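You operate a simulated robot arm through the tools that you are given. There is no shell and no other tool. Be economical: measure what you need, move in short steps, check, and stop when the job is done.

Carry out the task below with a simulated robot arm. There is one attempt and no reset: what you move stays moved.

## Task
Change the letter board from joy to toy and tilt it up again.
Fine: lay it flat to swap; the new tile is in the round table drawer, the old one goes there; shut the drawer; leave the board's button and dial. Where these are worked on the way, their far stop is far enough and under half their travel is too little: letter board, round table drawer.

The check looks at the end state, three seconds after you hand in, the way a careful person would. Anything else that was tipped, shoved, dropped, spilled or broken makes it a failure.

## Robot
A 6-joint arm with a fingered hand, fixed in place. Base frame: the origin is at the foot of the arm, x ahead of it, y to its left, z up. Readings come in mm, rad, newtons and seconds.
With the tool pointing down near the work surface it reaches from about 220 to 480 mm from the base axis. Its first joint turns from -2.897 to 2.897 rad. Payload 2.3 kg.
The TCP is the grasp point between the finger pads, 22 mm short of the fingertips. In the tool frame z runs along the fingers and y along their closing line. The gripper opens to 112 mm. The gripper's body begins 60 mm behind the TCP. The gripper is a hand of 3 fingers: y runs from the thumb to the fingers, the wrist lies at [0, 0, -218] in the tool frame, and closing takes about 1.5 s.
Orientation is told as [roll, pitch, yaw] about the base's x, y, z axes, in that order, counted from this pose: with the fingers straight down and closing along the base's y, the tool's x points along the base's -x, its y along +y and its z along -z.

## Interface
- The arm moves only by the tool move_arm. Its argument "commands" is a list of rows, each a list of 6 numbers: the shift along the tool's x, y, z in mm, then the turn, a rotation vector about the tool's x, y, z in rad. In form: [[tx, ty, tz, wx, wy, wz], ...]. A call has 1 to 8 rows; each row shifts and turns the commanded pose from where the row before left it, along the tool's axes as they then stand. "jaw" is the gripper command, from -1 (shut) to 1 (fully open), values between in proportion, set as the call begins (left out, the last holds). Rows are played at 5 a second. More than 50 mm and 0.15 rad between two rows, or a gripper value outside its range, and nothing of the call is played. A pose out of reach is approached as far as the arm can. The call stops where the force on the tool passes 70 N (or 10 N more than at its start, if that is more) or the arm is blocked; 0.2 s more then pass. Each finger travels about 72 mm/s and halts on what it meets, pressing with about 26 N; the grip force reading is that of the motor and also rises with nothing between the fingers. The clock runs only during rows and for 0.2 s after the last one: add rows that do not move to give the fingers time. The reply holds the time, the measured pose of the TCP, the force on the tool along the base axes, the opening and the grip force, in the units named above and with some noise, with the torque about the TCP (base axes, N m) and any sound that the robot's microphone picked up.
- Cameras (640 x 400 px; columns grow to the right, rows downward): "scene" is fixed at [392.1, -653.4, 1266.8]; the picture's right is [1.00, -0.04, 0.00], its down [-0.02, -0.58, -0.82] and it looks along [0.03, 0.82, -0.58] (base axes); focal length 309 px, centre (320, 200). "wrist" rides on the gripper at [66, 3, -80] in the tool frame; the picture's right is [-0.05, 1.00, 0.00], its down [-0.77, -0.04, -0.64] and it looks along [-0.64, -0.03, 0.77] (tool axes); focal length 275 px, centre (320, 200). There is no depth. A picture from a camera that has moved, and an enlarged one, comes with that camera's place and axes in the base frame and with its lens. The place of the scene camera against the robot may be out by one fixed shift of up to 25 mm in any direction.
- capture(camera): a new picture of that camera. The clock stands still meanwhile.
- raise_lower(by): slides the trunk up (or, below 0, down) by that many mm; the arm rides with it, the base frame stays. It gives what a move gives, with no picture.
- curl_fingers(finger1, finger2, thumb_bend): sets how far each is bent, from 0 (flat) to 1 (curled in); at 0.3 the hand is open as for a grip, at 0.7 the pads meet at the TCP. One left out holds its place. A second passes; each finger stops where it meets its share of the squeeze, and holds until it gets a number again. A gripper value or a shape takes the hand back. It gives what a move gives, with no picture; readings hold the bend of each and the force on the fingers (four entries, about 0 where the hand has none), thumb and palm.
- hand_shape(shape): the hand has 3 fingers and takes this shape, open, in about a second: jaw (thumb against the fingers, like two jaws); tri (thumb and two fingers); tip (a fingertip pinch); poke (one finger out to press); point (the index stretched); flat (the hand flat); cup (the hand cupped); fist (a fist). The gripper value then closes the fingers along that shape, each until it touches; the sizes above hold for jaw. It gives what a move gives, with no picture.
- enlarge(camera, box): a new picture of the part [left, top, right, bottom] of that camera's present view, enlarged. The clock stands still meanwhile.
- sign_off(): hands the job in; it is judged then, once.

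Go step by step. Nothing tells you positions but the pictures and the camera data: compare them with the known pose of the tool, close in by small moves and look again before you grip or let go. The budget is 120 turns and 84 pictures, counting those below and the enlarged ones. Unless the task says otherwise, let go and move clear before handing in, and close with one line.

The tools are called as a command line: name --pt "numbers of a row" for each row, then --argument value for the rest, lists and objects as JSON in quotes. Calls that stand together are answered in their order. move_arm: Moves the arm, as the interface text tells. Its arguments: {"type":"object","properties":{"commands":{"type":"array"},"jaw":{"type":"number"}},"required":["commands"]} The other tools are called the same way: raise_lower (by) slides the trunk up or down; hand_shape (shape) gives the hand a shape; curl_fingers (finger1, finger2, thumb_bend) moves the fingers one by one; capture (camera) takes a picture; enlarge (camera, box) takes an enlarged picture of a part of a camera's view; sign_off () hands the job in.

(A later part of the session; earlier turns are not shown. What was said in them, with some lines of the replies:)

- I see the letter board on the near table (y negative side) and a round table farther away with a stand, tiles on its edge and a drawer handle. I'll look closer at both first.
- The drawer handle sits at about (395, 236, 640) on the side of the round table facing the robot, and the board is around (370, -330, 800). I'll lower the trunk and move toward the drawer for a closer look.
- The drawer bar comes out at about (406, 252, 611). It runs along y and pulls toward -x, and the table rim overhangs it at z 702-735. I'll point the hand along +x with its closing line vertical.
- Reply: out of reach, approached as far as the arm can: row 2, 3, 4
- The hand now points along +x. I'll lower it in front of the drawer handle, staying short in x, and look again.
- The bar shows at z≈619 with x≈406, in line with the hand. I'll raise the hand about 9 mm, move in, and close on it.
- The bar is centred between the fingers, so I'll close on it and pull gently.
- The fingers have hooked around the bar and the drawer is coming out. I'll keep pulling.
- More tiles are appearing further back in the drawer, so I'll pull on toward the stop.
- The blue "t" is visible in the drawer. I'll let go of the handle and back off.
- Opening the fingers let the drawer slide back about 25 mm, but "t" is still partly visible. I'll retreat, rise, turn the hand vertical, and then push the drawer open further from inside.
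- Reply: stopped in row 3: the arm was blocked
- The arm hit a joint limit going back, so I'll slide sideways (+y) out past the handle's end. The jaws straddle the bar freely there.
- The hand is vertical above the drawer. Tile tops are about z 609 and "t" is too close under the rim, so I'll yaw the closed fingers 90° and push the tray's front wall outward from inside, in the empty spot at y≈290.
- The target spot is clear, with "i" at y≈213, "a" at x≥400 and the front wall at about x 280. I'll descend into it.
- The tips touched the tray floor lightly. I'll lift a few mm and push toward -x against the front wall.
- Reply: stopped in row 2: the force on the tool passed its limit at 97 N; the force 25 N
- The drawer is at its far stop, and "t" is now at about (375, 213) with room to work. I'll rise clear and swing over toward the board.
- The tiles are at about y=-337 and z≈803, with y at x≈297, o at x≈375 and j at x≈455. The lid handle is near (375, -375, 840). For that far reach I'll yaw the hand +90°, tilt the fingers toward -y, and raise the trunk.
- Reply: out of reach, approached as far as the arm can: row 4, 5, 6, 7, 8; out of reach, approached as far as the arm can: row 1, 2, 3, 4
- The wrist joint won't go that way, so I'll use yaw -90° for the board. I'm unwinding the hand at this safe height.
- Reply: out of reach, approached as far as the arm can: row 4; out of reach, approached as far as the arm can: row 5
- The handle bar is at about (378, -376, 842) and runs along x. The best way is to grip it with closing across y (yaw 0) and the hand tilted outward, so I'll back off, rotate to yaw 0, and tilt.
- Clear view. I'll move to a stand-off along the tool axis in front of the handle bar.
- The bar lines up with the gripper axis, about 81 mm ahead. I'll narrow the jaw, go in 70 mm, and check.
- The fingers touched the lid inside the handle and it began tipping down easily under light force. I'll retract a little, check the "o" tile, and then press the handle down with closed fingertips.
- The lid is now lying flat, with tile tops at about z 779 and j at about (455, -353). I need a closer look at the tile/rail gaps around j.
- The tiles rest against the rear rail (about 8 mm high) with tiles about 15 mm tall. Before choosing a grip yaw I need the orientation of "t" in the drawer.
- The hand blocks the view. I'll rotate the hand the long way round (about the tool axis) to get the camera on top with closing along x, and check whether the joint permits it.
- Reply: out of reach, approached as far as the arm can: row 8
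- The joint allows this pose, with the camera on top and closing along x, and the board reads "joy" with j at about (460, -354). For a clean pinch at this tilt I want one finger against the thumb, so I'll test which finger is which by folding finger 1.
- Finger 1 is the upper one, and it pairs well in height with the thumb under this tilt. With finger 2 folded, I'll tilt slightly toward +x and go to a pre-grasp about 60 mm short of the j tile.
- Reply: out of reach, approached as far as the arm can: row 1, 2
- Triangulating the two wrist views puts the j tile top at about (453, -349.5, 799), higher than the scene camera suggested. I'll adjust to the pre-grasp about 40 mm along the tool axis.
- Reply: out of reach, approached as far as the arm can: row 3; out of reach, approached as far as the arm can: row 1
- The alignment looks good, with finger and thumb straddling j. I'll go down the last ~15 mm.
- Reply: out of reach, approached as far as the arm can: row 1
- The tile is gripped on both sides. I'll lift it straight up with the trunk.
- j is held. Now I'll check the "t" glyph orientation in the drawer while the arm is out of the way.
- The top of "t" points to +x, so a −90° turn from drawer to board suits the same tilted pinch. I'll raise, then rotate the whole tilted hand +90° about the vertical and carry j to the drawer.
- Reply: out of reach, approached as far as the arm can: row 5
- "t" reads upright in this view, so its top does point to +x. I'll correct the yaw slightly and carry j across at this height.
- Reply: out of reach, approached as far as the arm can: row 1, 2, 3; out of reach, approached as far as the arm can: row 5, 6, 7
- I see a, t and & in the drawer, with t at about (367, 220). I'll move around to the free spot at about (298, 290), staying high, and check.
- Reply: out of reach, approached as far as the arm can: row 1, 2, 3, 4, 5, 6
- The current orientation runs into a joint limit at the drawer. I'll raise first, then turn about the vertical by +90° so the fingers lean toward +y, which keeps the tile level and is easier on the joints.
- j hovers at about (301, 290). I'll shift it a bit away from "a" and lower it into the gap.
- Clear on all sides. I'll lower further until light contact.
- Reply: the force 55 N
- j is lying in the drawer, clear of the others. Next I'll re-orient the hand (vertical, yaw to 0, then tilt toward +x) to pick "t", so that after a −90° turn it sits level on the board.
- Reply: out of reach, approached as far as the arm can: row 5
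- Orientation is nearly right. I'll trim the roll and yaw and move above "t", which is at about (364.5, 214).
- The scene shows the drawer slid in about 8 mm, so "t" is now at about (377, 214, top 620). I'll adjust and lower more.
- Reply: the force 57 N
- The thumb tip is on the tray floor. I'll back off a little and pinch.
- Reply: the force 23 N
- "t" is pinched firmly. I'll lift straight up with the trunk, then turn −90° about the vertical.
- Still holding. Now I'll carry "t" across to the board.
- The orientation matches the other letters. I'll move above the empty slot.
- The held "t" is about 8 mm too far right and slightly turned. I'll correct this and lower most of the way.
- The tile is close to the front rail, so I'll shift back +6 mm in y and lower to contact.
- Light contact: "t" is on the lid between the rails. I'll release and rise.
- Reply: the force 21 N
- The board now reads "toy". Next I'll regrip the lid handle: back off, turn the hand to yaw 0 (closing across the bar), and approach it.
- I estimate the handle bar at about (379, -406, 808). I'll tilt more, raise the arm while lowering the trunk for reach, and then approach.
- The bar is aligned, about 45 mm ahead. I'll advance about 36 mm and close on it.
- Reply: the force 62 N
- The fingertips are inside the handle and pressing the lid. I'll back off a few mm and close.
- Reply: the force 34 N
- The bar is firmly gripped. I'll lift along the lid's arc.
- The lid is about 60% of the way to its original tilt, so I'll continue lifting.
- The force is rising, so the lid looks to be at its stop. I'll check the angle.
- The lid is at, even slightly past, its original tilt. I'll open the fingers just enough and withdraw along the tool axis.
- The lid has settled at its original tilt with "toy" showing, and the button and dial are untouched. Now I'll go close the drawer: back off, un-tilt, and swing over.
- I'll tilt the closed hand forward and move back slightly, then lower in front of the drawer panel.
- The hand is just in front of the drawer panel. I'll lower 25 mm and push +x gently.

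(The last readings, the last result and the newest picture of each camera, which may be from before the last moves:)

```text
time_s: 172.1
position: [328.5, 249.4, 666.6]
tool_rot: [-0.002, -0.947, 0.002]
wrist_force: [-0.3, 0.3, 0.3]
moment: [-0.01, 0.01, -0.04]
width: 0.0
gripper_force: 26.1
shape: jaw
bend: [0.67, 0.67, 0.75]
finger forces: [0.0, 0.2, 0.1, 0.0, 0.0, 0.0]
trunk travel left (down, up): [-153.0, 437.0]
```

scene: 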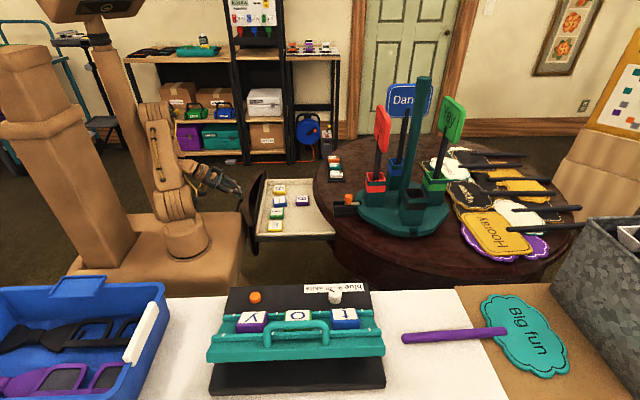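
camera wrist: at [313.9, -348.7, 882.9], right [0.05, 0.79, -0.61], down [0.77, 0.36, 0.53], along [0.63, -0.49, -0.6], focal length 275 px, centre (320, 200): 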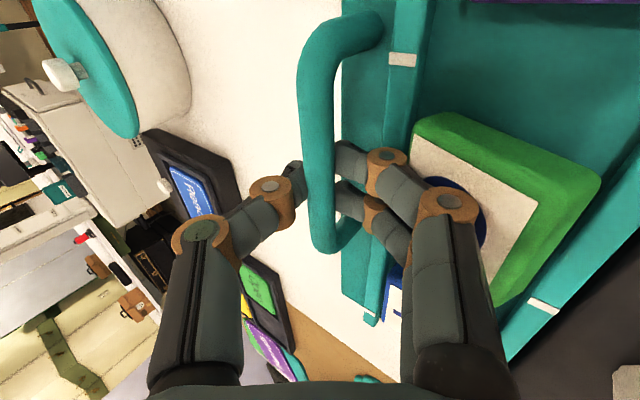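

enlarge --camera "scene" --box '[220, 140, 380, 260]'

```text
3.33 times, centred on (300, 200) of scene
camera zoom: at [392.1, -653.4, 1266.8], right [1.0, -0.04, 0.0], down [-0.02, -0.58, -0.82], along [0.03, 0.82, -0.58], focal length 1031 px, centre (387, 200)
```

zoom: 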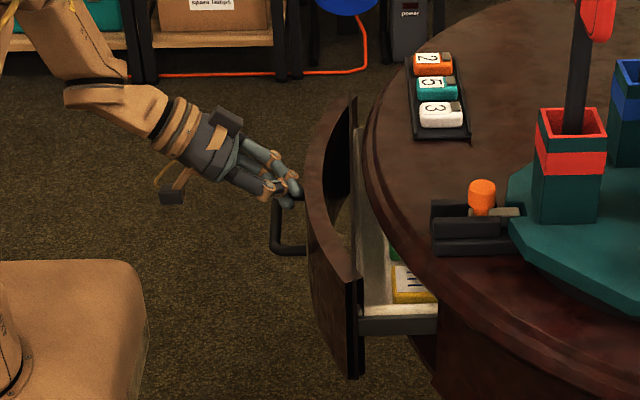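

The drawer is closing properly. I'll push on, more slowly, until it stops.

move_arm --pt "-8.7 0 12.2 0 0 0" --pt "-8.7 0 12.2 0 0 0" --pt "-8.7 0 12.2 0 0 0" --pt "-5.8 0 8.1 0 0 0" --pt "-5.8 0 8.1 0 0 0" --pt "0 0 0 0 0 0"

move_arm --pt "-3.5 0 4.9 0 0 0" --pt "-3.5 0 4.9 0 0 0" --pt "-3.5 0 4.9 0 0 0" --pt "0 0 0 0 0 0"

```text
time_s: 173.5
position: [394.0, 248.0, 665.4]
tool_rot: [-0.002, -0.948, 0.003]
wrist_force: [-0.1, -1.0, -0.5]
moment: [-0.01, 0.03, -0.01]
width: 0.0
gripper_force: 26.0
shape: jaw
bend: [0.67, 0.67, 0.75]
finger forces: [0.0, 0.0, 0.0, 0.1, 0.0, 0.1]
trunk travel left (down, up): [-153.0, 437.0]
```

```text
time_s: 174.5
position: [411.9, 250.1, 662.9]
tool_rot: [-0.003, -0.947, 0.002]
wrist_force: [-0.2, 0.1, -0.2]
moment: [0.02, 0.01, 0.05]
width: 0.0
gripper_force: 25.8
shape: jaw
bend: [0.67, 0.67, 0.75]
finger forces: [0.1, 0.0, 0.0, 0.0, 0.0, 0.0]
trunk travel left (down, up): [-153.0, 437.0]
```

move_arm --pt "-2.9 0 4.1 0 0 0" --pt "-2.9 0 4.1 0 0 0" --pt "0 0 0 0 0 0"

move_arm --pt "-2.3 0 3.3 0 0 0" --pt "-2.3 0 3.3 0 0 0" --pt "0 0 0 0 0 0"

```text
time_s: 175.3
position: [417.9, 253.7, 665.3]
tool_rot: [-0.01, -0.949, 0.012]
wrist_force: [-46.7, 10.4, -20.4]
moment: [-0.14, -0.36, -0.17]
width: 0.2
gripper_force: 25.9
shape: jaw
bend: [0.67, 0.74, 0.76]
finger forces: [0.0, 56.2, 0.0, 0.0, 0.1, 0.0]
trunk travel left (down, up): [-153.0, 437.0]
```

```text
time_s: 175.6
position: [418.8, 252.3, 665.4]
tool_rot: [-0.016, -0.941, 0.018]
wrist_force: [-39.7, 10.4, -4.7]
moment: [-0.26, -0.42, -0.11]
width: 0.0
gripper_force: 26.3
shape: jaw
bend: [0.67, 0.74, 0.76]
finger forces: [0.1, 45.3, 0.1, 0.0, 0.0, 0.1]
trunk travel left (down, up): [-153.0, 437.0]
stopped in row 1: the force on the tool passed its limit at 74 N (the readings are from after the stop); the commanded pose is now the measured one
```

The push met a firm stop at the closed position. I'll retreat and check with a picture.

move_arm --pt "11.7 0 -16.3 0 0 0" --pt "11.7 0 -16.3 0 0 0" --pt "17.5 0 -24.4 0 0 0" --pt "17.5 0 -24.4 0 0 0" --pt "17.5 0 -24.4 0 0 0" --pt "0 0 0 0 0 0"

raise_lower --by 150

capture --camera "scene"

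```text
time_s: 177.0
position: [295.9, 249.4, 664.8]
tool_rot: [-0.009, -0.94, 0.009]
wrist_force: [0.4, 0.4, 0.6]
moment: [0.01, 0.0, 0.02]
width: 0.4
gripper_force: 26.1
shape: jaw
bend: [0.67, 0.68, 0.76]
finger forces: [0.0, 0.0, 0.0, 0.1, 0.0, 0.0]
trunk travel left (down, up): [-153.0, 437.0]
```

```text
time_s: 178.8
position: [293.7, 250.2, 814.1]
tool_rot: [-0.008, -0.942, 0.009]
wrist_force: [0.0, 0.0, 0.5]
moment: [0.0, -0.03, 0.01]
width: 0.3
gripper_force: 26.0
shape: jaw
bend: [0.67, 0.68, 0.76]
finger forces: [0.1, 0.1, 0.0, 0.0, 0.0, 0.1]
trunk travel left (down, up): [-303.0, 287.0]
```

```text
0 pictures are left
```

scene: 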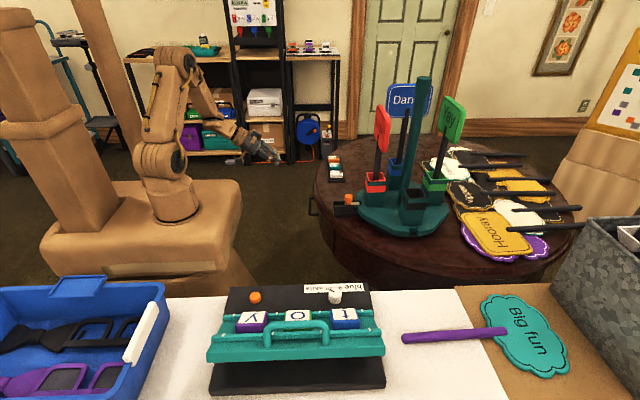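

The drawer looks shut, with its handle where it was at the start. The board is tilted up and reads "toy", and the hand is clear, so I'm handing in.

sign_off

```text
The job is handed in.
```

The board now reads "toy" and is tilted back up to where it was. The old "j" is in the round table drawer, the drawer is shut, and I didn't touch the board's button or dial.
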